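You operate a simulated robot arm through the tools that you are given. There is no shell and no other tool.

The job below is to be done with a simulated robot arm. You get a single attempt, and the scene is never put back.

Task
Brush off the grill panel, fit its knob and do up screw four.
Fine: dust gone before the knob goes on; use the round brush and the short driver and put both back. Set down upright: round brush, short driver. What is to be rubbed or washed off counts as gone when no trace of it is left.

Only the result counts: the job must be done as asked and must still hold three seconds after the hand-in. Knocking over, shifting, dropping, spilling or breaking anything else fails it.

Robot
A 7-joint arm with a two-finger gripper, fixed in place. Base frame: the origin is on the floor under the middle of its stand, x ahead of it, y to its left, z up; the work surface is at about z = 840. Units: mm, degrees, N and s.
With the tool pointing down near the work surface it reaches from about 340 to 720 mm from the base axis. Its first joint turns from -66.0 to 66.0 degrees. Payload 2.45 kg.
The TCP is the grasp point between the finger pads, 26 mm short of the fingertips. In the tool frame z runs along the fingers and y along their closing line. The gripper opens to 96 mm; its body begins 69 mm behind the TCP.
Orientation is that of the tool frame in the base frame, as a unit quaternion [w, x, y, z]. With the fingers straight down and closing along the base's y, the tool's x points along the base's -x, its y along +y and its z along -z.

Tools
- The arm moves only by the tool nudge_tool. Its argument "targets" is a list of rows, each a list of 3 entries, a list of its own where there are three numbers: the shift along the tool's x, y, z in units of 200 mm (1.0 is 200 mm), then the turn, a rotation vector about the tool's x, y, z in units of 45 degrees (1.0 is 45 degrees), then the opening, from 0 (shut) to 1 (fully open). In form: [[[x, y, z], [wx, wy, wz], gripper], ...]. A call has 1 to 20 rows; each row is the pose to reach, as a shift and turn from the pose commanded when the call began, along the tool's axes at that moment. A call with a number of a shift or a turn outside -1 to 1 is refused whole. Each row takes 0.2 s and may step no farther than 50 mm and 8.6 degrees from the row before; otherwise, or with a gripper value out of range, the whole call is refused. Where a pose cannot be reached the arm comes as near as it can. A force on the tool above 40 N (or 10 N above the force at the start of the call, whichever is more), or a blocked arm, ends the call early, and 0.2 s more pass. The fingers move at their own pace (about 50 mm/s each) and stop on an object; they squeeze with about 31 N. The grip force told is the motor's: it shows also when the fingers shut on nothing. Time passes only in rows, and 0.2 s behind the last, so rows that repeat a pose let the fingers close. The reply holds the time, the measured pose of the TCP, the force on the tool along the base axes, the opening and the grip force, in the units named above and with some noise, with the torque about the TCP (base axes, N m) and any sound that the robot's microphone picked up.
- Cameras (640 x 400 px; columns grow to the right, rows downward): "scene" is fixed at [183, -408.5, 1422.5]; the picture's right is [0.52, -0.86, 0.00], its down [-0.54, -0.32, -0.78] and it looks along [0.67, 0.40, -0.63] (base axes); focal length 227 px, centre (320, 200). "wrist" rides on the gripper at [82, 3, -98] in the tool frame; the picture's right is [-0.04, 1.00, 0.00], its down [-0.73, -0.03, -0.68] and it looks along [-0.68, -0.03, 0.73] (tool axes); focal length 256 px, centre (320, 200). There is no depth. A picture from a camera that has moved, and an enlarged one, comes with that camera's place and axes in the base frame and with its lens. The place of the scene camera against the robot may be out by one fixed shift of up to 12 mm in any direction.
- snapshot(camera): a new picture of that camera. The clock stands still meanwhile.
- zoom(camera, box): a new picture of the part [left, top, right, bottom] of that camera's present view, enlarged. The clock stands still meanwhile.
- sign_off(): hands the job in; it is judged then, once.

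Nothing tells you positions but the pictures and the camera data. Unless the task says otherwise, let go and move clear before handing in.

The tools are called as name(argument=value, ...) on one line, values as JSON. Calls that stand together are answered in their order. nudge_tool: Moves the arm, as the interface text tells. Its arguments: {"type":"object","properties":{"targets":{"type":"array","items":{"type":"array"}}},"required":["targets"]} The other tools are called the same way: snapshot (camera) takes a picture; zoom (camera, box) takes an enlarged picture of a part of a camera's view; sign_off () hands the job in.

At the start:

```text
clock: 0.0
tcp_pos: [451.5, -41.8, 1280.7]
tool_rot: [0.0, 0.001, 1.0, 0.0]
contact_force: [-0.3, 0.9, 0.6]
moment: [-0.01, -0.03, 0.0]
finger_gap: 95.8
grip_force: 0.0
```

scene: 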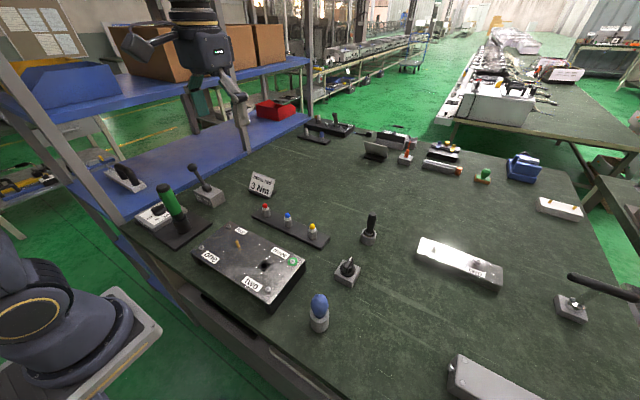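
wrist: 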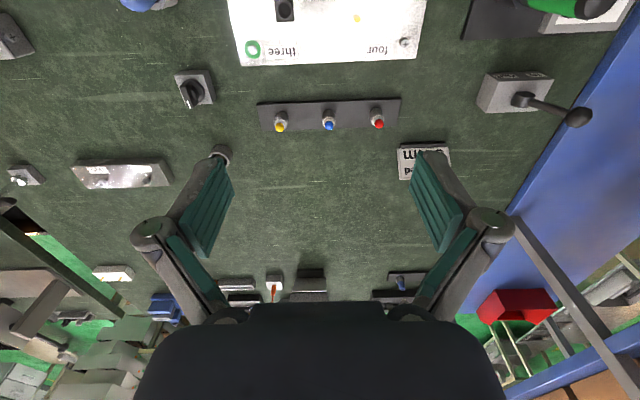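

I see a bench with a panel labelled one/two/three/four, several knobs, brushes and drivers around it. I'll zoom in on the parts before moving anything.

zoom(camera="scene", box=[180, 210, 340, 320])

zoom(camera="scene", box=[90, 140, 250, 250])

zoom(camera="scene", box=[230, 160, 390, 270])

zoom(camera="scene", box=[290, 200, 450, 340])

zoom(camera="scene", box=[350, 110, 510, 220])

zoom(camera="scene", box=[480, 180, 640, 340])

zoom(camera="scene", box=[260, 90, 420, 180])

zoom(camera="scene", box=[380, 210, 600, 400])

```text
3.64 times, centred on (260, 265) of scene
camera zoom: at [183.0, -408.5, 1422.5], right [0.52, -0.86, 0.0], down [-0.54, -0.32, -0.78], along [0.67, 0.4, -0.63], focal length 826 px, centre (538, -36)
```

zoom: 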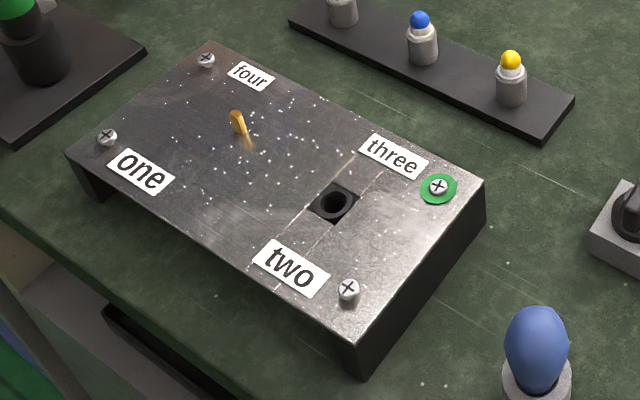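

```text
3.64 times, centred on (170, 195) of scene
camera zoom: at [183.0, -408.5, 1422.5], right [0.52, -0.86, 0.0], down [-0.54, -0.32, -0.78], along [0.67, 0.4, -0.63], focal length 826 px, centre (866, 218)
```

zoom: 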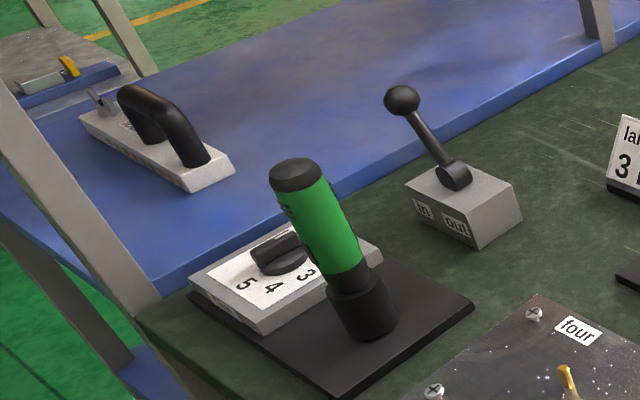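

```text
3.64 times, centred on (310, 215) of scene
camera zoom: at [183.0, -408.5, 1422.5], right [0.52, -0.86, 0.0], down [-0.54, -0.32, -0.78], along [0.67, 0.4, -0.63], focal length 826 px, centre (356, 146)
```

zoom: 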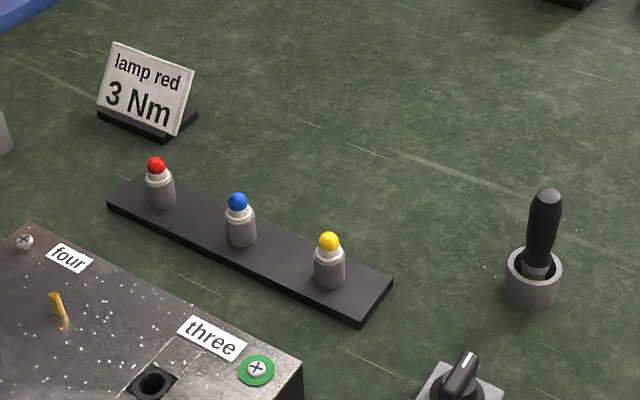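

```text
2.86 times, centred on (370, 270) of scene
camera zoom: at [183.0, -408.5, 1422.5], right [0.52, -0.86, 0.0], down [-0.54, -0.32, -0.78], along [0.67, 0.4, -0.63], focal length 649 px, centre (177, 0)
```

zoom: 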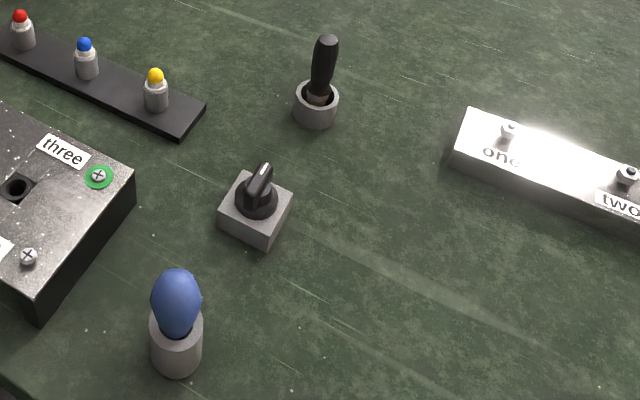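

```text
3.64 times, centred on (430, 165) of scene
camera zoom: at [183.0, -408.5, 1422.5], right [0.52, -0.86, 0.0], down [-0.54, -0.32, -0.78], along [0.67, 0.4, -0.63], focal length 826 px, centre (-80, 327)
```

zoom: 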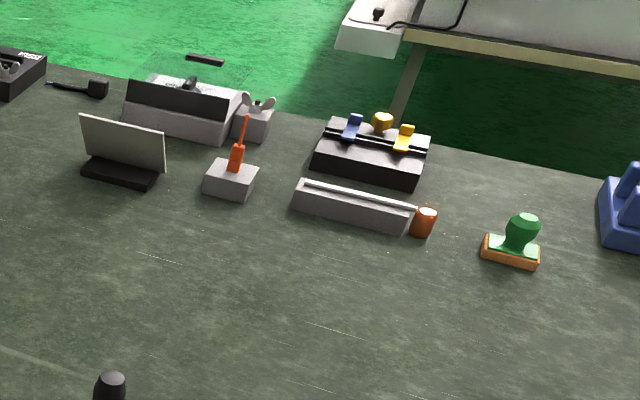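

```text
2.50 times, centred on (560, 260) of scene
camera zoom: at [183.0, -408.5, 1422.5], right [0.52, -0.86, 0.0], down [-0.54, -0.32, -0.78], along [0.67, 0.4, -0.63], focal length 568 px, centre (-280, 50)
```

zoom: 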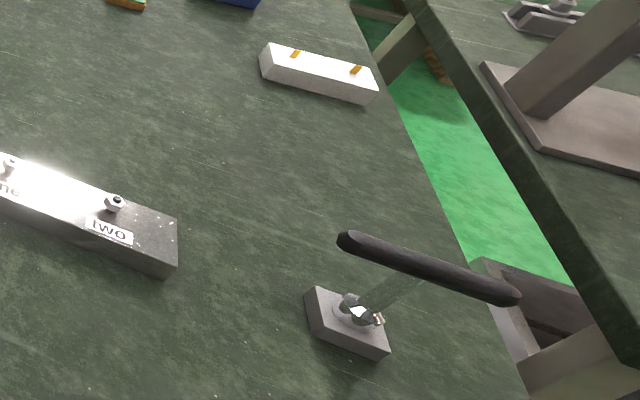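

```text
4.00 times, centred on (340, 135) of scene
camera zoom: at [183.0, -408.5, 1422.5], right [0.52, -0.86, 0.0], down [-0.54, -0.32, -0.78], along [0.67, 0.4, -0.63], focal length 909 px, centre (240, 460)
```

zoom: 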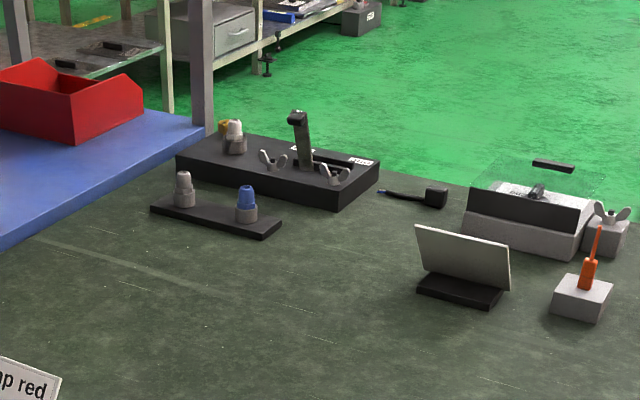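

```text
2.11 times, centred on (490, 305) of scene
camera zoom: at [183.0, -408.5, 1422.5], right [0.52, -0.86, 0.0], down [-0.54, -0.32, -0.78], along [0.67, 0.4, -0.63], focal length 478 px, centre (-38, -21)
```

zoom: 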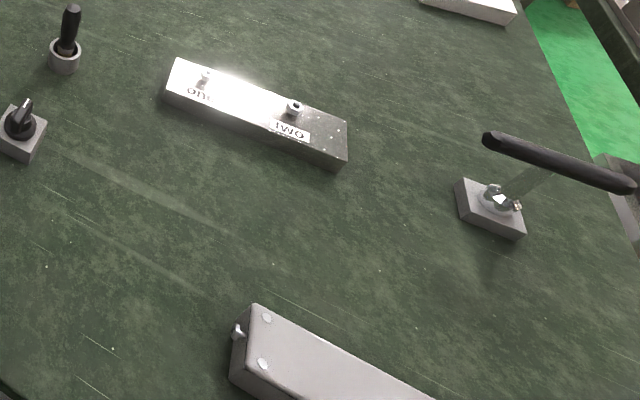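

The panel with screws one to four is near the robot, and the dust shows as white specks. I'll zoom with the wrist camera to identify the knob, brushes and drivers.

zoom(camera="wrist", box=[220, 0, 440, 140])

zoom(camera="wrist", box=[100, 0, 320, 140])

zoom(camera="wrist", box=[440, 0, 640, 140])

zoom(camera="wrist", box=[0, 120, 240, 300])

zoom(camera="wrist", box=[200, 240, 440, 310])

zoom(camera="scene", box=[300, 290, 340, 340])

zoom(camera="scene", box=[350, 205, 390, 250])

zoom(camera="scene", box=[325, 250, 370, 290])

```text
2.86 times, centred on (330, 70) of wrist
camera zoom: at [369.3, -38.8, 1378.2], right [0.04, 1.0, 0.0], down [0.73, -0.03, 0.68], along [0.68, -0.03, -0.73], focal length 731 px, centre (291, 571)
```

zoom: 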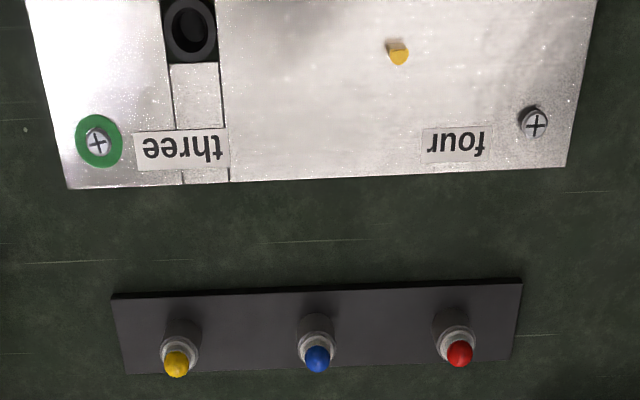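

```text
2.86 times, centred on (210, 70) of wrist
camera zoom: at [369.3, -38.8, 1378.2], right [0.04, 1.0, 0.0], down [0.73, -0.03, 0.68], along [0.68, -0.03, -0.73], focal length 731 px, centre (634, 571)
```

zoom: 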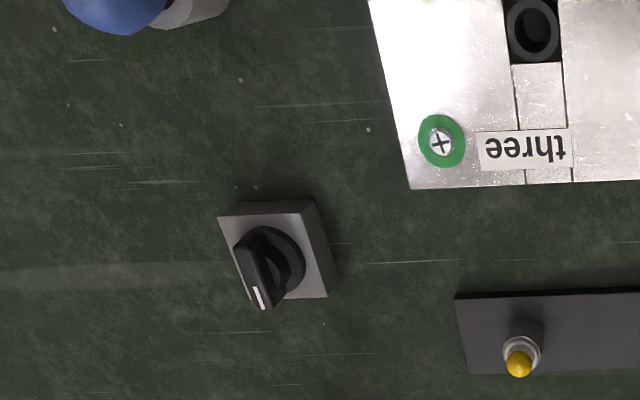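

```text
2.86 times, centred on (540, 70) of wrist
camera zoom: at [369.3, -38.8, 1378.2], right [0.04, 1.0, 0.0], down [0.73, -0.03, 0.68], along [0.68, -0.03, -0.73], focal length 731 px, centre (-309, 571)
```

zoom: 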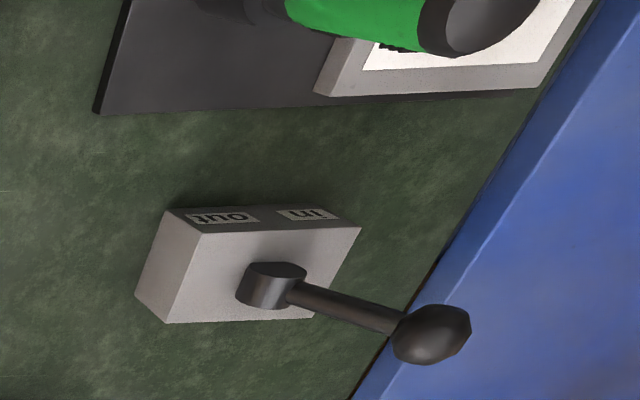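

```text
2.22 times, centred on (120, 210) of wrist
camera zoom: at [369.3, -38.8, 1378.2], right [0.04, 1.0, 0.0], down [0.73, -0.03, 0.68], along [0.68, -0.03, -0.73], focal length 569 px, centre (764, 178)
```

zoom: 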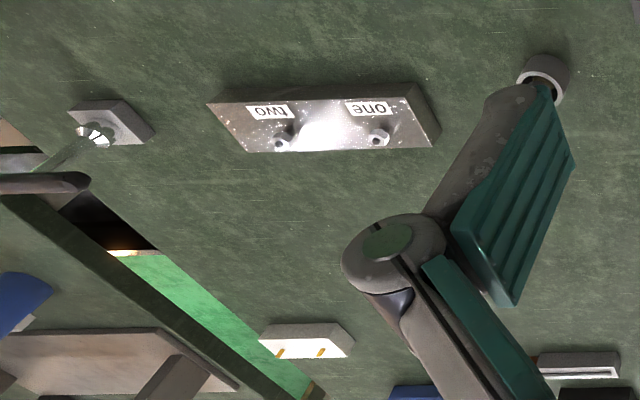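

```text
2.67 times, centred on (320, 275) of wrist
camera zoom: at [369.3, -38.8, 1378.2], right [0.04, 1.0, 0.0], down [0.73, -0.03, 0.68], along [0.68, -0.03, -0.73], focal length 683 px, centre (320, 0)
```

zoom: 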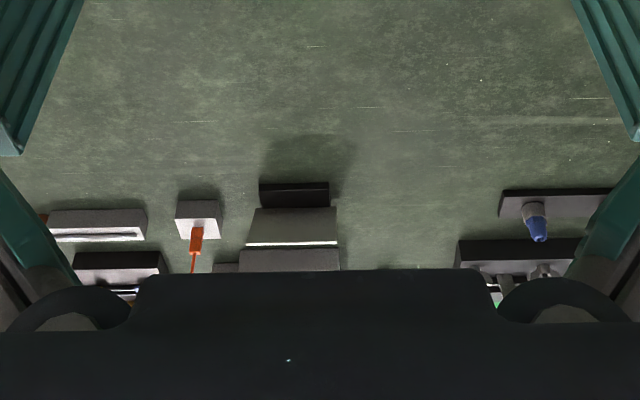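

```text
8.00 times, centred on (320, 315) of scene
camera zoom: at [183.0, -408.5, 1422.5], right [0.52, -0.86, 0.0], down [-0.54, -0.32, -0.78], along [0.67, 0.4, -0.63], focal length 1818 px, centre (320, -720)
```

zoom: 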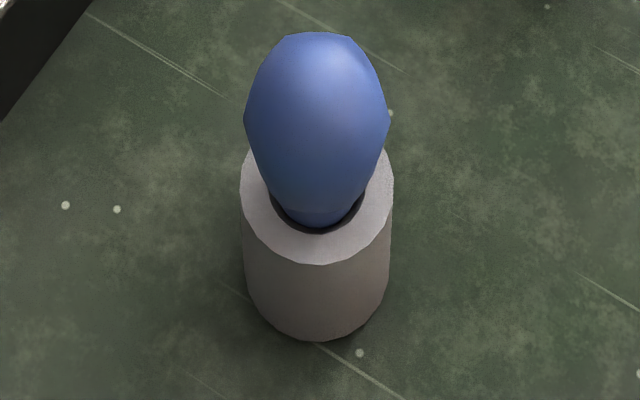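

```text
8.89 times, centred on (370, 228) of scene
camera zoom: at [183.0, -408.5, 1422.5], right [0.52, -0.86, 0.0], down [-0.54, -0.32, -0.78], along [0.67, 0.4, -0.63], focal length 2020 px, centre (-124, -44)
```

zoom: 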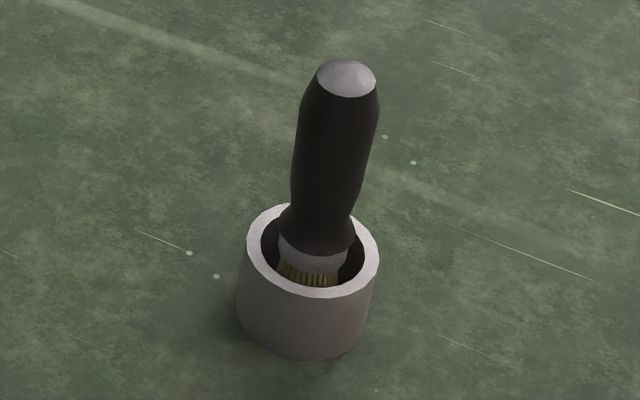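

```text
10.00 times, centred on (348, 270) of scene
camera zoom: at [183.0, -408.5, 1422.5], right [0.52, -0.86, 0.0], down [-0.54, -0.32, -0.78], along [0.67, 0.4, -0.63], focal length 2272 px, centre (45, -500)
```

zoom: 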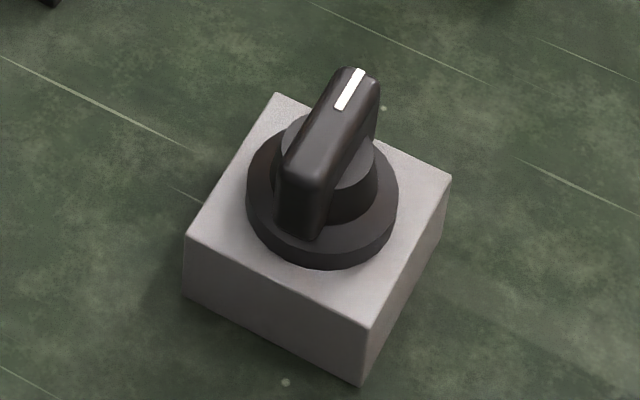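

I take the black-handled item in the cup (bristles inside) at about (690,-287) to be the round brush. The blue egg-shaped handle at about (383,-288) looks like the stubby driver, and the pointer knob on its block is at about (539,-284). The panel has a brass spindle. Next I move the camera over the panel for a closer look.

nudge_tool(targets=[[[0.08, 0.03, 0.16], [0, 0, 0], 1], [[0.17, 0.07, 0.33], [0, 0, 0], 1], [[0.25, 0.1, 0.5], [0, 0, 0], 1], [[0.34, 0.14, 0.67], [0, 0, 0], 1], [[0.42, 0.17, 0.83], [0, 0, 0], 1], [[0.5, 0.2, 1.0], [0, 0, 0], 1], [[0.5, 0.2, 1.0], [0, 0, 0], 1]])

snapshot(camera="wrist")

```text
clock: 1.6
tcp_pos: [350.8, -0.3, 1077.5]
tool_rot: [0.0, 0.0, 1.0, -0.001]
contact_force: [0.4, -0.3, 0.5]
moment: [-0.01, -0.01, -0.01]
finger_gap: 96.1
grip_force: 0.0
```

```text
taken
camera wrist: at [269.8, 3.6, 1176.4], right [0.04, 1.0, 0.0], down [0.73, -0.03, 0.68], along [0.68, -0.03, -0.73], focal length 256 px, centre (320, 200)
```

wrist: 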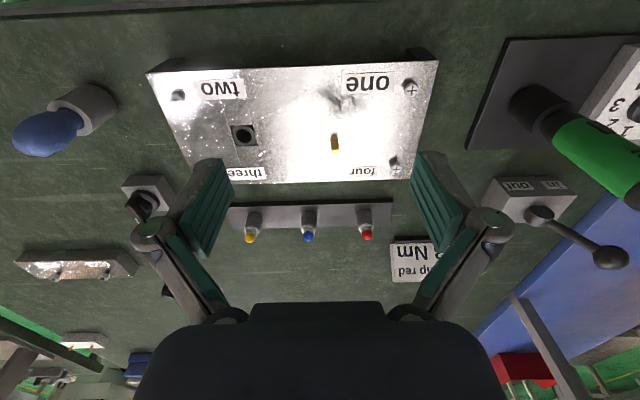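

zoom(camera="wrist", box=[140, 50, 300, 190])

zoom(camera="wrist", box=[290, 50, 450, 190])

zoom(camera="wrist", box=[320, 120, 350, 160])

zoom(camera="wrist", box=[380, 145, 415, 185])

zoom(camera="wrist", box=[395, 70, 430, 105])

zoom(camera="wrist", box=[0, 70, 180, 230])

zoom(camera="wrist", box=[460, 30, 640, 160])

```text
2.86 times, centred on (220, 120) of wrist
camera zoom: at [269.8, 3.6, 1176.4], right [0.04, 1.0, 0.0], down [0.73, -0.03, 0.68], along [0.68, -0.03, -0.73], focal length 731 px, centre (606, 429)
```

zoom: 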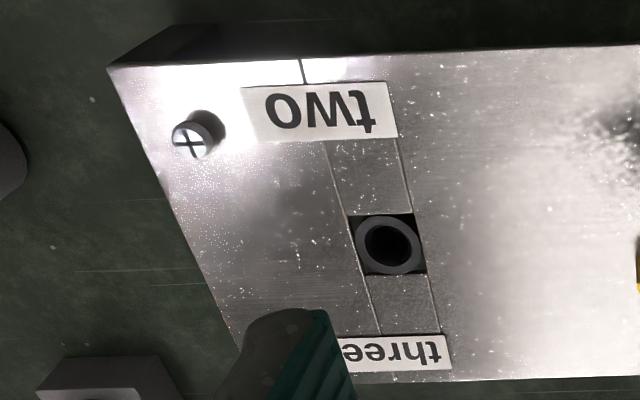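

```text
2.86 times, centred on (370, 120) of wrist
camera zoom: at [269.8, 3.6, 1176.4], right [0.04, 1.0, 0.0], down [0.73, -0.03, 0.68], along [0.68, -0.03, -0.73], focal length 731 px, centre (177, 429)
```

zoom: 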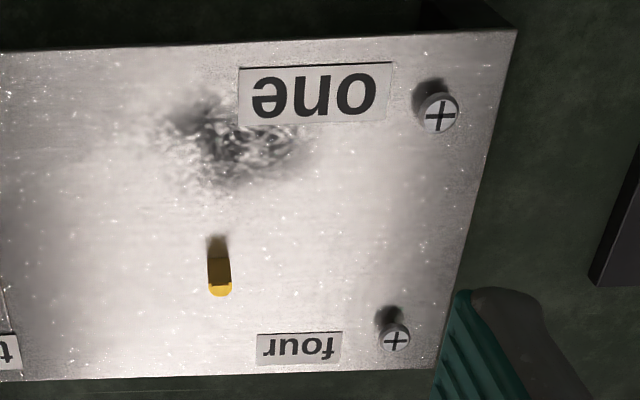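

```text
10.00 times, centred on (335, 140) of wrist
camera zoom: at [269.8, 3.6, 1176.4], right [0.04, 1.0, 0.0], down [0.73, -0.03, 0.68], along [0.68, -0.03, -0.73], focal length 2560 px, centre (170, 800)
```

zoom: 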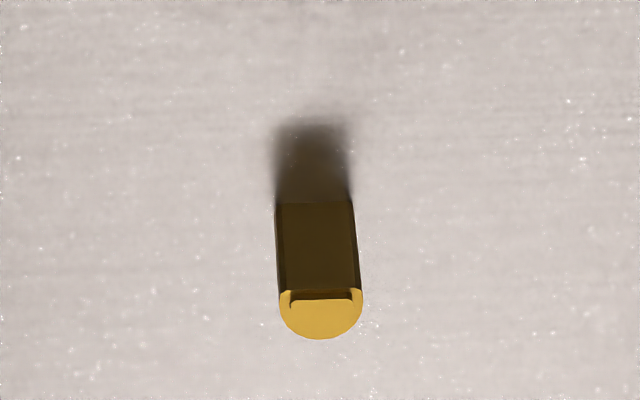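

```text
10.00 times, centred on (398, 165) of wrist
camera zoom: at [269.8, 3.6, 1176.4], right [0.04, 1.0, 0.0], down [0.73, -0.03, 0.68], along [0.68, -0.03, -0.73], focal length 2560 px, centre (-455, 550)
```

zoom: 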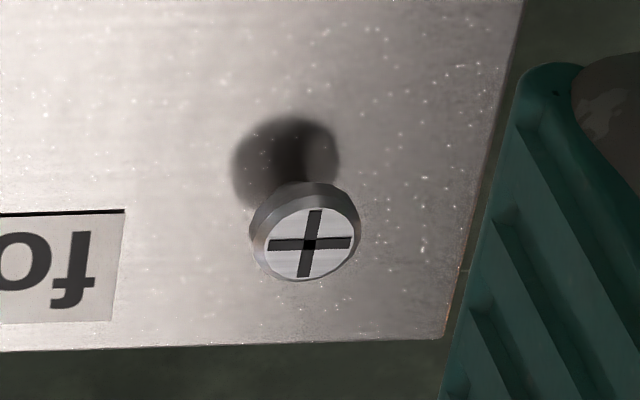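

```text
11.43 times, centred on (412, 88) of wrist
camera zoom: at [269.8, 3.6, 1176.4], right [0.04, 1.0, 0.0], down [0.73, -0.03, 0.68], along [0.68, -0.03, -0.73], focal length 2926 px, centre (-737, 1486)
```

zoom: 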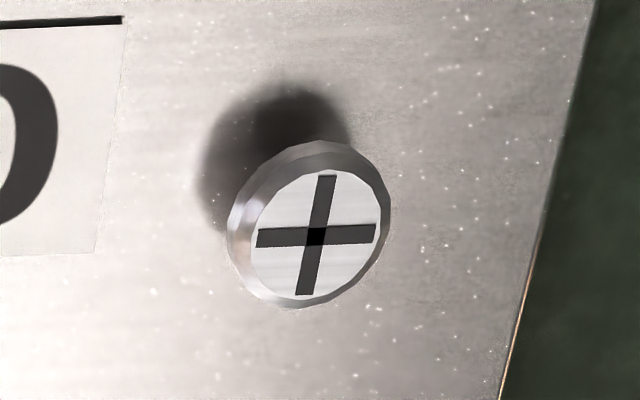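

```text
2.50 times, centred on (90, 150) of wrist
camera zoom: at [269.8, 3.6, 1176.4], right [0.04, 1.0, 0.0], down [0.73, -0.03, 0.68], along [0.68, -0.03, -0.73], focal length 640 px, centre (895, 325)
```

zoom: 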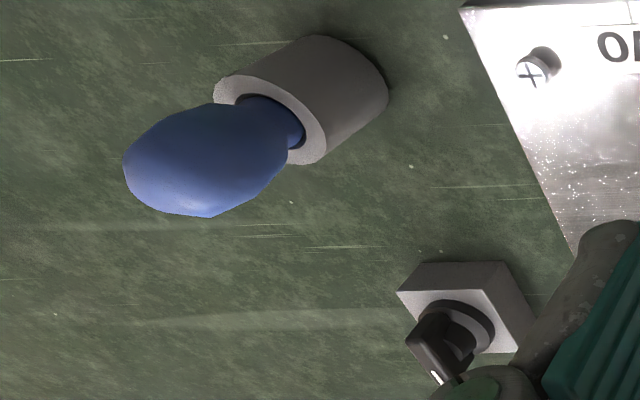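

```text
3.08 times, centred on (550, 95) of wrist
camera zoom: at [269.8, 3.6, 1176.4], right [0.04, 1.0, 0.0], down [0.73, -0.03, 0.68], along [0.68, -0.03, -0.73], focal length 788 px, centre (-388, 523)
```

zoom: 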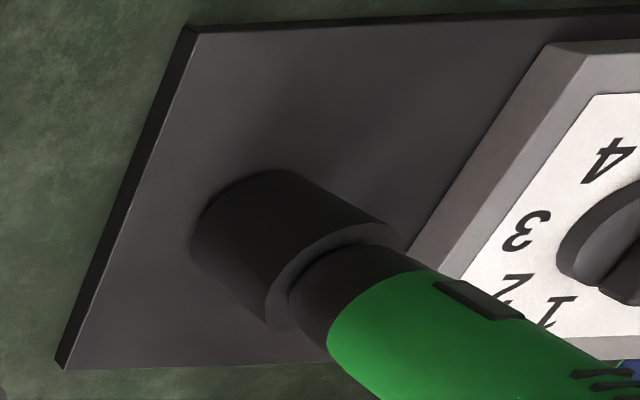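

The panel top is at about z=895 (x 347–497, y -179–120). The D-spindle is at about (435,15) with its flat towards the robot, and screw four is at about (471,94), standing 12 mm proud. Next I fly over to look at the brush, knob and stubby driver.

nudge_tool(targets=[[[-0.15, -0.15, 0], [0, 0, 0], 1], [[-0.3, -0.3, 0], [0, 0, 0], 1], [[-0.45, -0.45, 0], [0, 0, 0], 1], [[-0.6, -0.6, 0], [0, 0, 0], 1], [[-0.75, -0.75, 0], [0, 0, 0], 1], [[-0.9, -0.9, 0], [0, 0, 0], 1], [[-0.9, -0.9, 0], [0, 0, 0], 1]])

snapshot(camera="wrist")

```text
clock: 3.2
tcp_pos: [529.9, -180.8, 1078.0]
tool_rot: [0.0, 0.0, 1.0, 0.0]
contact_force: [-0.5, -0.6, 0.3]
moment: [0.01, -0.01, 0.01]
finger_gap: 95.9
grip_force: 0.0
```

```text
taken
camera wrist: at [448.6, -178.0, 1177.1], right [0.04, 1.0, 0.0], down [0.73, -0.03, 0.68], along [0.68, -0.03, -0.73], focal length 256 px, centre (320, 200)
```

wrist: 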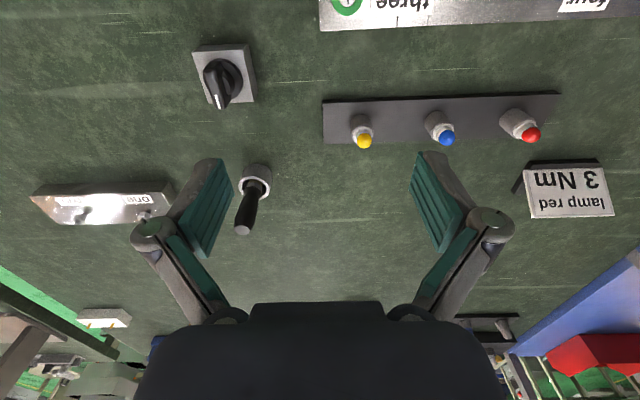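

zoom(camera="wrist", box=[220, 150, 290, 250])

zoom(camera="wrist", box=[180, 30, 270, 120])

```text
4.00 times, centred on (255, 200) of wrist
camera zoom: at [448.6, -178.0, 1177.1], right [0.04, 1.0, 0.0], down [0.73, -0.03, 0.68], along [0.68, -0.03, -0.73], focal length 1024 px, centre (580, 200)
```

zoom: 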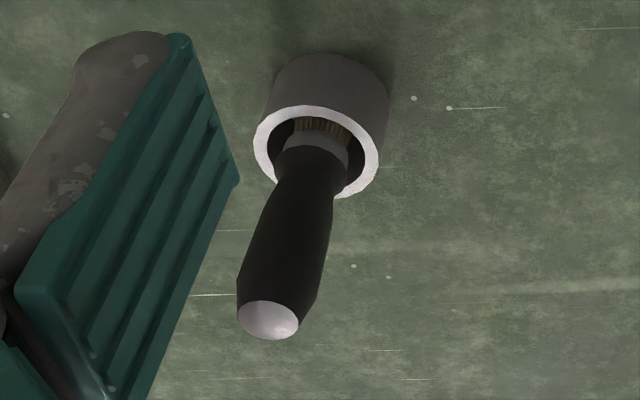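

```text
4.44 times, centred on (225, 75) of wrist
camera zoom: at [448.6, -178.0, 1177.1], right [0.04, 1.0, 0.0], down [0.73, -0.03, 0.68], along [0.68, -0.03, -0.73], focal length 1138 px, centre (742, 756)
```

zoom: 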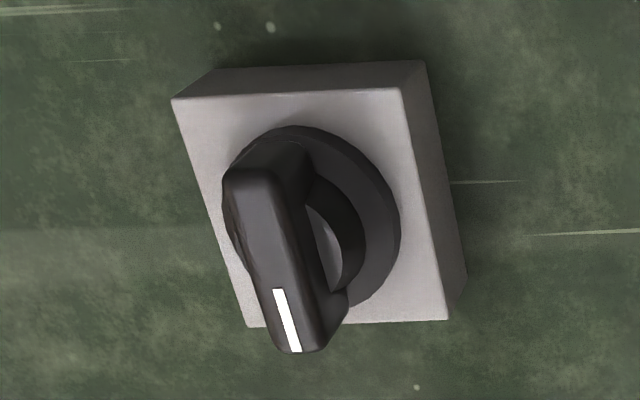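

The round brush stands at about (700,-290) in a cup whose rim is at z≈875, with the handle top at z≈960. That is at the edge of reach, so I'll move above it and check how far the arm gets with the tool vertical.

nudge_tool(targets=[[[-0.16, -0.11, 0.03], [0, 0, 0], 1], [[-0.32, -0.22, 0.06], [0, 0, 0], 1], [[-0.48, -0.33, 0.09], [0, 0, 0], 1], [[-0.64, -0.44, 0.12], [0, 0, 0], 1], [[-0.85, -0.546, 0.15], [0, 0, 0], 1], [[-0.85, -0.546, 0.15], [0, 0, 0], 1]])

snapshot(camera="wrist")

snapshot(camera="scene")

```text
clock: 4.6
tcp_pos: [655.7, -271.9, 1037.5]
tool_rot: [-0.001, 0.0, 1.0, 0.0]
contact_force: [-0.4, -0.9, 0.6]
moment: [-0.03, 0.01, -0.02]
finger_gap: 96.1
grip_force: 0.0
out of reach, approached as far as the arm can: row 4, 5, 6
```

```text
taken
camera wrist: at [574.0, -268.9, 1136.5], right [0.04, 1.0, 0.0], down [0.73, -0.03, 0.68], along [0.68, -0.03, -0.74], focal length 256 px, centre (320, 200)
```

wrist: 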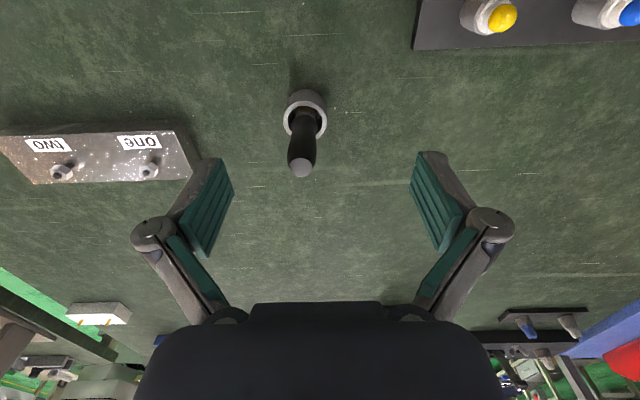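

```text
taken
```

scene: 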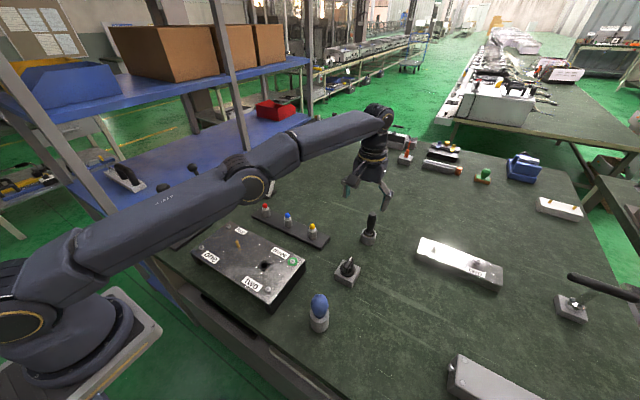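

A vertical tool falls short of the brush by about 45 mm, so I'll tilt the fingers outward by 20° to gain reach. The handle will still stand upright between the pads.

nudge_tool(targets=[[[0, 0, 0], [0, -0.15, 0], 1], [[0, 0, 0], [0, -0.3, 0], 1], [[0, 0, 0], [0, -0.444, 0], 1], [[0, 0, 0], [0, -0.444, 0], 1], [[0, 0, 0], [0, -0.444, 0], 1]])

snapshot(camera="wrist")

```text
clock: 5.8
tcp_pos: [658.4, -269.6, 1041.5]
tool_rot: [0.174, 0.0, 0.985, 0.0]
contact_force: [1.0, 0.2, 0.3]
moment: [-0.02, -0.02, 0.0]
finger_gap: 96.0
grip_force: 0.1
```

```text
taken
camera wrist: at [547.8, -266.9, 1106.4], right [0.04, 1.0, 0.01], down [0.46, -0.03, 0.89], along [0.89, -0.03, -0.46], focal length 256 px, centre (320, 200)
```

wrist: 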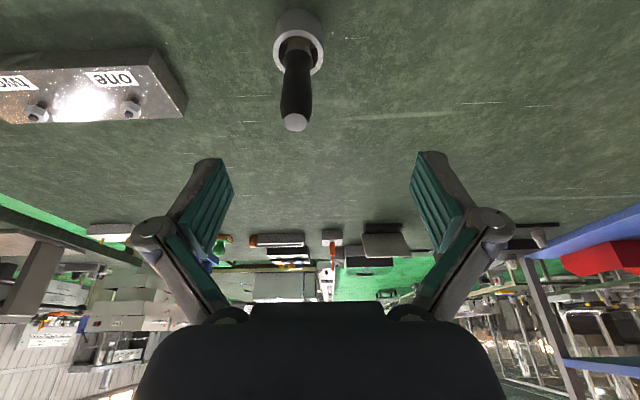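

zoom(camera="wrist", box=[250, 0, 350, 140])

```text
2.86 times, centred on (300, 70) of wrist
camera zoom: at [547.8, -266.9, 1106.4], right [0.04, 1.0, 0.01], down [0.46, -0.03, 0.89], along [0.89, -0.03, -0.46], focal length 731 px, centre (377, 571)
```

zoom: 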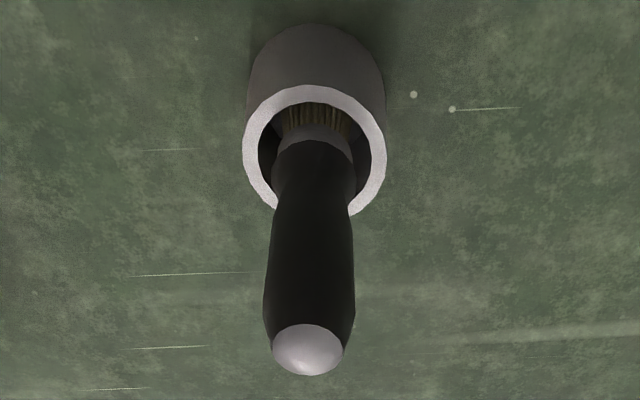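

nudge_tool(targets=[[[-0.067, -0.051, 0.11], [0, 0, 0], 1], [[-0.135, -0.102, 0.217], [0, 0, 0], 1], [[-0.135, -0.102, 0.217], [0, 0, 0], 1]])

snapshot(camera="wrist")

```text
clock: 6.6
tcp_pos: [698.6, -286.9, 1010.6]
tool_rot: [0.174, 0.001, 0.985, 0.0]
contact_force: [0.6, -0.3, 0.0]
moment: [-0.01, -0.01, 0.0]
finger_gap: 96.0
grip_force: 0.0
```

```text
taken
camera wrist: at [589.8, -284.5, 1075.4], right [0.04, 1.0, 0.01], down [0.46, -0.03, 0.89], along [0.89, -0.03, -0.46], focal length 256 px, centre (320, 200)
```

wrist: 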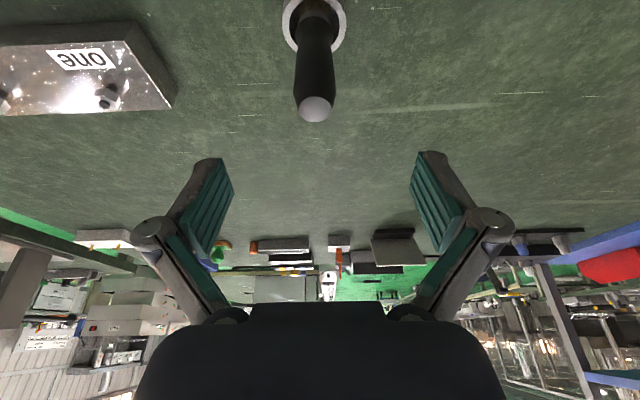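

The brush is centred between the fingers to within 3 mm, so I descend to grip its handle at about z=930.

nudge_tool(targets=[[[0.034, -0.015, 0.094], [0, 0, 0], 1], [[0.068, -0.015, 0.188], [0, 0, 0], 1], [[0.103, -0.015, 0.282], [0, 0, 0], 1], [[0.137, -0.015, 0.376], [0, 0, 0], 1], [[0.137, -0.015, 0.376], [0, 0, 0], 1]])

snapshot(camera="wrist")

zoom(camera="scene", box=[330, 130, 430, 260])

```text
clock: 7.8
tcp_pos: [699.9, -293.6, 932.7]
tool_rot: [0.174, 0.0, 0.985, 0.0]
contact_force: [-0.3, 0.2, 0.2]
moment: [-0.04, -0.02, 0.0]
finger_gap: 96.0
grip_force: 0.0
```

```text
taken
camera wrist: at [589.9, -289.4, 996.4], right [0.04, 1.0, 0.01], down [0.46, -0.03, 0.89], along [0.89, -0.03, -0.46], focal length 256 px, centre (320, 200)
```

wrist: 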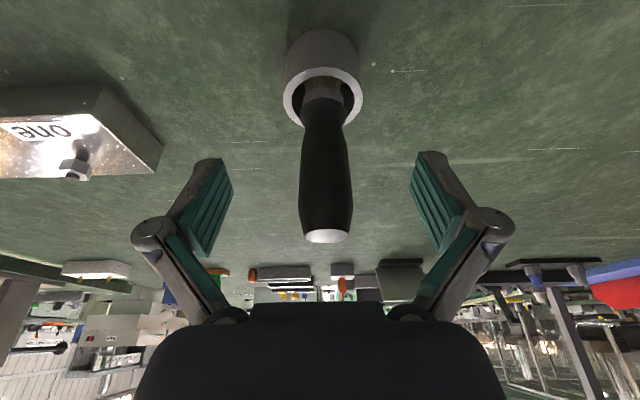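

```text
3.08 times, centred on (380, 195) of scene
camera zoom: at [183.0, -408.5, 1422.5], right [0.52, -0.86, 0.0], down [-0.54, -0.32, -0.78], along [0.67, 0.4, -0.63], focal length 699 px, centre (135, 215)
```

zoom: 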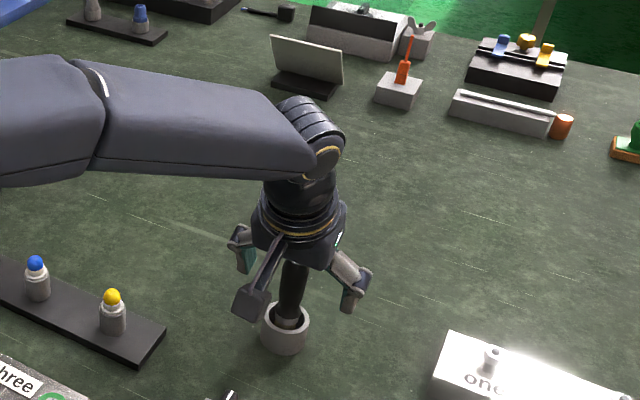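

nudge_tool(targets=[[[0, 0, 0], [0, 0, 0], 0], [[0, 0, 0], [0, 0, 0], 0], [[0, 0, 0], [0, 0, 0], 0], [[0, 0, 0], [0, 0, 0], 0], [[0, 0, 0], [0, 0, 0], 0], [[0, 0, 0], [0, 0, 0], 0]])

snapshot(camera="wrist")

```text
clock: 9.2
tcp_pos: [698.7, -292.4, 931.8]
tool_rot: [0.173, 0.0, 0.985, 0.0]
contact_force: [-0.3, 0.8, 0.7]
moment: [-0.04, 0.01, -0.04]
finger_gap: 26.8
grip_force: 31.1
```

```text
taken
camera wrist: at [589.9, -289.3, 996.6], right [0.04, 1.0, 0.01], down [0.46, -0.03, 0.89], along [0.89, -0.03, -0.46], focal length 256 px, centre (320, 200)
```

wrist: 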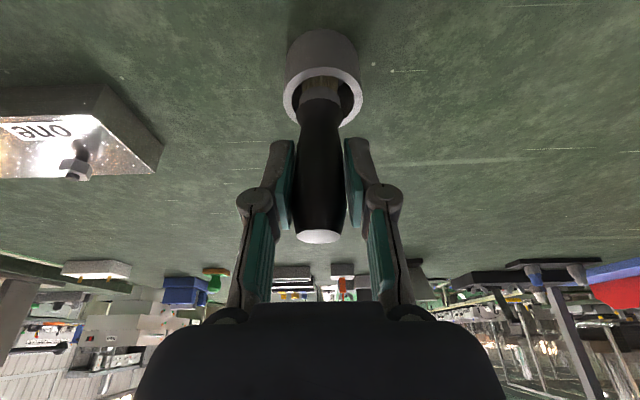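

The brush is gripped (26.8 mm, 31 N), so I lift it straight out of the cup.

nudge_tool(targets=[[[-0.017, 0, -0.047], [0, 0, 0], 0], [[-0.051, 0, -0.141], [0, 0, 0], 0], [[-0.103, 0, -0.282], [0, 0, 0], 0], [[-0.154, 0, -0.423], [0, 0, 0], 0], [[-0.188, 0, -0.517], [0, 0, 0], 0]])

snapshot(camera="wrist")

zoom(camera="scene", box=[320, 120, 440, 260])

```text
clock: 10.4
tcp_pos: [698.7, -292.1, 1042.6]
tool_rot: [0.174, 0.0, 0.985, 0.001]
contact_force: [0.7, -0.9, -1.1]
moment: [0.0, 0.01, -0.02]
finger_gap: 26.6
grip_force: 30.9
```

```text
taken
camera wrist: at [587.8, -289.0, 1107.2], right [0.04, 1.0, 0.01], down [0.46, -0.03, 0.89], along [0.89, -0.03, -0.46], focal length 256 px, centre (320, 200)
```

wrist: 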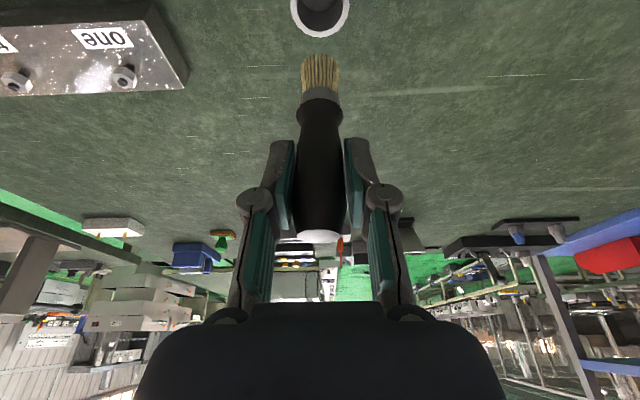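

```text
2.86 times, centred on (380, 190) of scene
camera zoom: at [183.0, -408.5, 1422.5], right [0.52, -0.86, 0.0], down [-0.54, -0.32, -0.78], along [0.67, 0.4, -0.63], focal length 649 px, centre (149, 229)
```

zoom: 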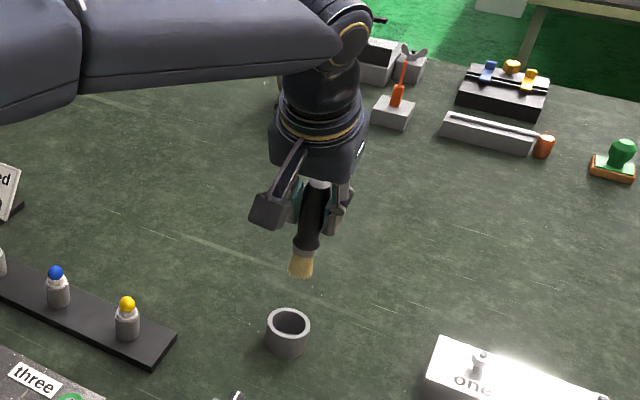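

The brush is out of the cup, with the bristle tip about 89 mm below the TCP. I carry it over to the panel.

nudge_tool(targets=[[[0.139, 0.145, -0.075], [0, 0, 0], 0], [[0.278, 0.29, -0.149], [0, 0, 0], 0], [[0.418, 0.435, -0.224], [0, 0, 0], 0], [[0.557, 0.58, -0.298], [0, 0, 0], 0], [[0.557, 0.58, -0.298], [0, 0, 0], 0]])

nudge_tool(targets=[[[0.147, 0.145, -0.054], [0, 0, 0], 0], [[0.294, 0.29, -0.107], [0, 0, 0], 0], [[0.44, 0.435, -0.16], [0, 0, 0], 0], [[0.5875, 0.58, -0.214], [0, 0, 0], 0], [[0.5875, 0.58, -0.214], [0, 0, 0], 0]])

snapshot(camera="wrist")

zoom(camera="scene", box=[180, 140, 340, 320])

```text
clock: 11.6
tcp_pos: [575.5, -177.9, 1060.8]
tool_rot: [0.173, 0.0, 0.985, 0.0]
contact_force: [0.3, -0.1, -0.1]
moment: [0.0, -0.01, -0.01]
finger_gap: 26.5
grip_force: 31.3
```

```text
clock: 12.8
tcp_pos: [450.1, -61.1, 1060.8]
tool_rot: [0.174, -0.001, 0.985, 0.001]
contact_force: [0.0, 0.1, -1.3]
moment: [-0.03, -0.01, 0.01]
finger_gap: 26.4
grip_force: 30.7
```

```text
taken
camera wrist: at [340.7, -58.4, 1125.8], right [0.04, 1.0, 0.01], down [0.46, -0.03, 0.89], along [0.89, -0.03, -0.46], focal length 256 px, centre (320, 200)
```

wrist: 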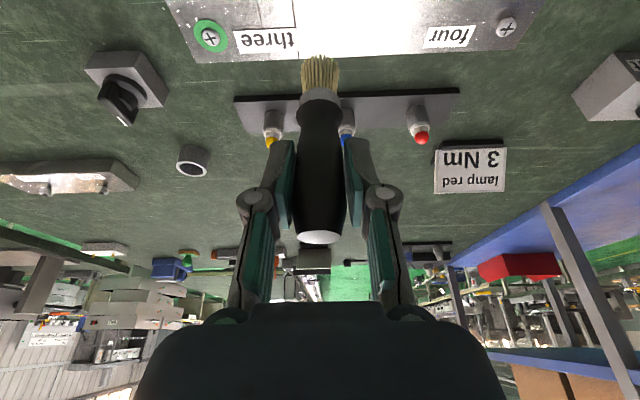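

```text
2.22 times, centred on (260, 230) of scene
camera zoom: at [183.0, -408.4, 1422.5], right [0.52, -0.86, 0.0], down [-0.54, -0.32, -0.78], along [0.67, 0.4, -0.63], focal length 505 px, centre (453, 133)
```

zoom: 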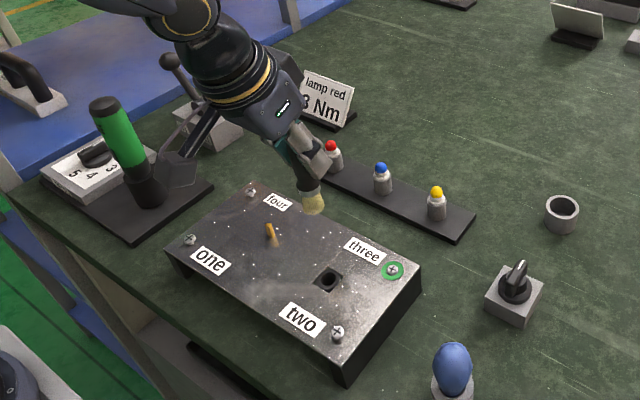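

I bring the brush down toward a clear spot on the panel between the spindle and screw four to find the contact height.

nudge_tool(targets=[[[0.003, 0.185, 0.1], [0, 0, 0], 0], [[0.006, 0.37, 0.2], [0, 0, 0], 0], [[0.01, 0.555, 0.32], [0, 0, 0], 0], [[0.027, 0.555, 0.367], [0, 0, 0], 0]])

snapshot(camera="wrist")

zoom(camera="scene", box=[190, 190, 310, 290])

```text
clock: 13.8
tcp_pos: [470.6, 50.5, 987.8]
tool_rot: [0.174, -0.001, 0.985, 0.0]
contact_force: [-0.2, 0.7, -1.1]
moment: [-0.04, -0.04, -0.02]
finger_gap: 26.6
grip_force: 30.7
```

```text
taken
camera wrist: at [361.2, 53.1, 1052.2], right [0.04, 1.0, 0.01], down [0.46, -0.03, 0.89], along [0.89, -0.03, -0.46], focal length 256 px, centre (320, 200)
```

wrist: 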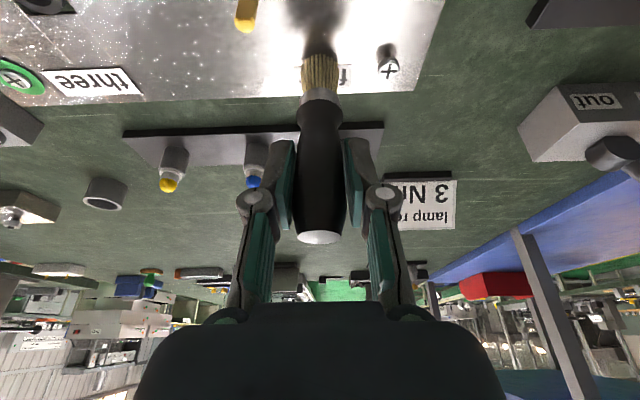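

```text
4.00 times, centred on (250, 240) of scene
camera zoom: at [183.0, -408.4, 1422.5], right [0.52, -0.86, 0.0], down [-0.54, -0.32, -0.78], along [0.67, 0.4, -0.63], focal length 909 px, centre (600, 40)
```

zoom: 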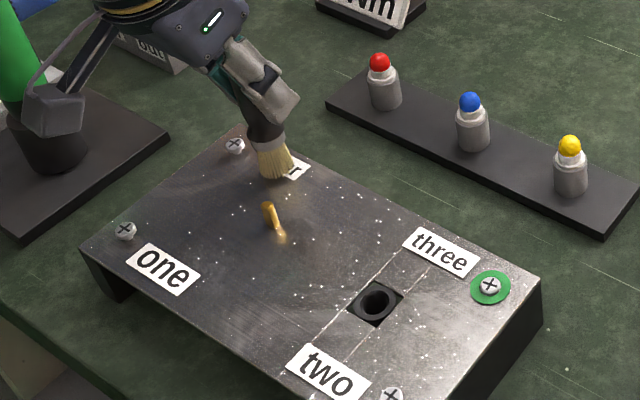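

nudge_tool(targets=[[[0.0034, 0, 0.0094], [0, 0, 0], 0], [[0.0068, 0, 0.0188], [0, 0, 0], 0]])

zoom(camera="wrist", box=[240, 10, 400, 110])

```text
clock: 14.4
tcp_pos: [470.7, 50.2, 985.5]
tool_rot: [0.174, -0.001, 0.985, 0.0]
contact_force: [0.2, -0.3, -0.4]
moment: [-0.03, 0.0, 0.0]
finger_gap: 26.7
grip_force: 31.2
```

```text
4.00 times, centred on (320, 60) of wrist
camera zoom: at [360.6, 53.7, 1049.1], right [0.04, 1.0, 0.01], down [0.46, -0.03, 0.89], along [0.89, -0.03, -0.46], focal length 1024 px, centre (320, 760)
```

zoom: 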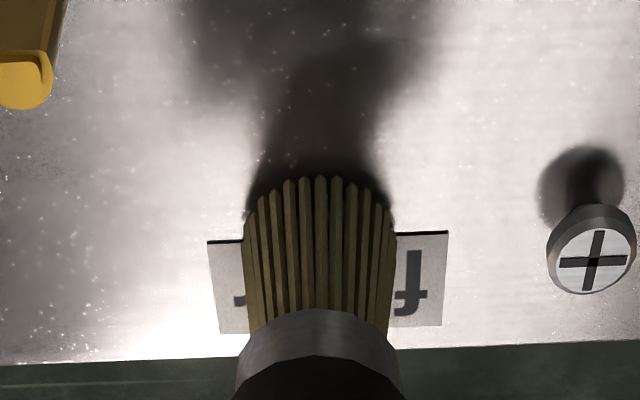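

nudge_tool(targets=[[[0.0034, 0, 0.0094], [0, 0, 0], 0], [[0.0068, 0, 0.0188], [0, 0, 0], 0]])

zoom(camera="wrist", box=[240, 10, 400, 110])

```text
clock: 15.0
tcp_pos: [470.5, 51.4, 982.0]
tool_rot: [0.175, 0.0, 0.985, 0.001]
contact_force: [-7.5, 3.0, 23.3]
moment: [0.11, 0.66, -0.02]
finger_gap: 26.9
grip_force: 30.7
```

```text
4.00 times, centred on (320, 60) of wrist
camera zoom: at [360.0, 54.0, 1046.6], right [0.04, 1.0, 0.01], down [0.45, -0.03, 0.89], along [0.89, -0.03, -0.46], focal length 1024 px, centre (320, 760)
```

zoom: 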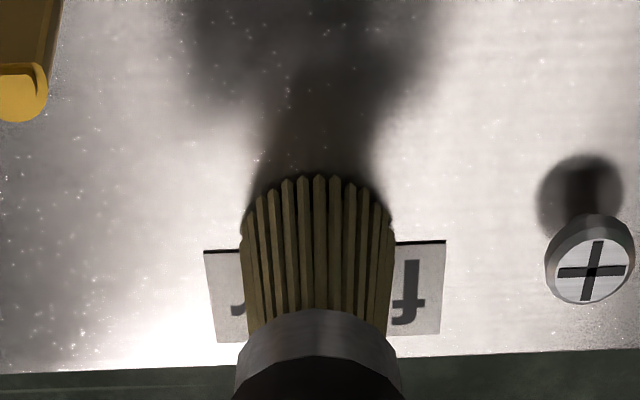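

Contact begins at TCP z of about 982–983. I ease off to light pressure and read the force.

nudge_tool(targets=[[[-0.0017, 0, -0.0047], [0, 0, 0], 0], [[-0.0017, 0, -0.0047], [0, 0, 0], 0]])

```text
clock: 15.6
tcp_pos: [469.9, 50.5, 983.5]
tool_rot: [0.175, 0.001, 0.985, 0.0]
contact_force: [2.4, 2.1, 10.1]
moment: [0.13, -0.2, 0.03]
finger_gap: 26.4
grip_force: 31.0
```

nudge_tool(targets=[[[0, -0.075, 0], [0, 0, 0], 0], [[0, -0.15, 0], [0, 0, 0], 0], [[0, -0.225, 0], [0, 0, 0], 0], [[0, -0.3, 0], [0, 0, 0], 0], [[0, -0.375, 0], [0, 0, 0], 0], [[0, -0.45, 0], [0, 0, 0], 0], [[0, -0.525, 0], [0, 0, 0], 0], [[0, -0.6, 0], [0, 0, 0], 0]])

zoom(camera="scene", box=[190, 190, 310, 310])

snapshot(camera="wrist")

```text
clock: 17.4
tcp_pos: [469.3, -69.3, 982.4]
tool_rot: [0.173, 0.0, 0.985, 0.0]
contact_force: [0.1, 1.2, 5.0]
moment: [0.08, -0.03, 0.04]
finger_gap: 26.5
grip_force: 31.6
```

```text
3.33 times, centred on (250, 250) of scene
camera zoom: at [182.9, -408.4, 1422.5], right [0.52, -0.86, 0.0], down [-0.54, -0.32, -0.78], along [0.67, 0.4, -0.63], focal length 757 px, centre (553, 33)
```

zoom: 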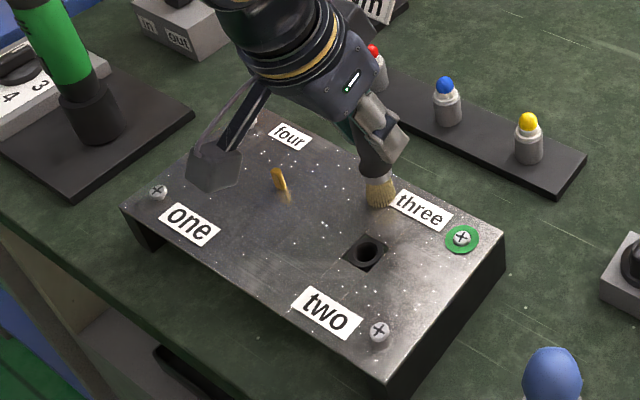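

```text
taken
camera wrist: at [359.3, -66.4, 1047.2], right [0.04, 1.0, 0.01], down [0.46, -0.03, 0.89], along [0.89, -0.03, -0.46], focal length 256 px, centre (320, 200)
```

wrist: 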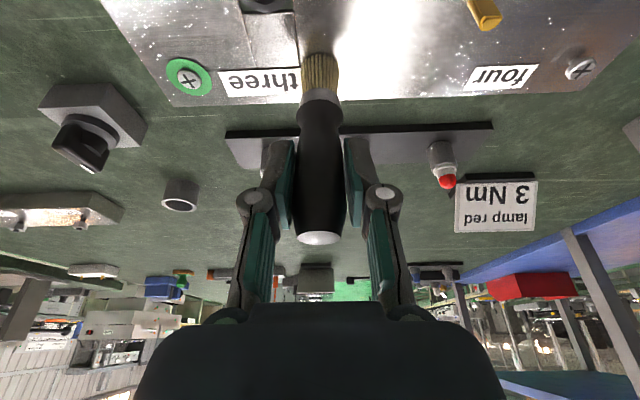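

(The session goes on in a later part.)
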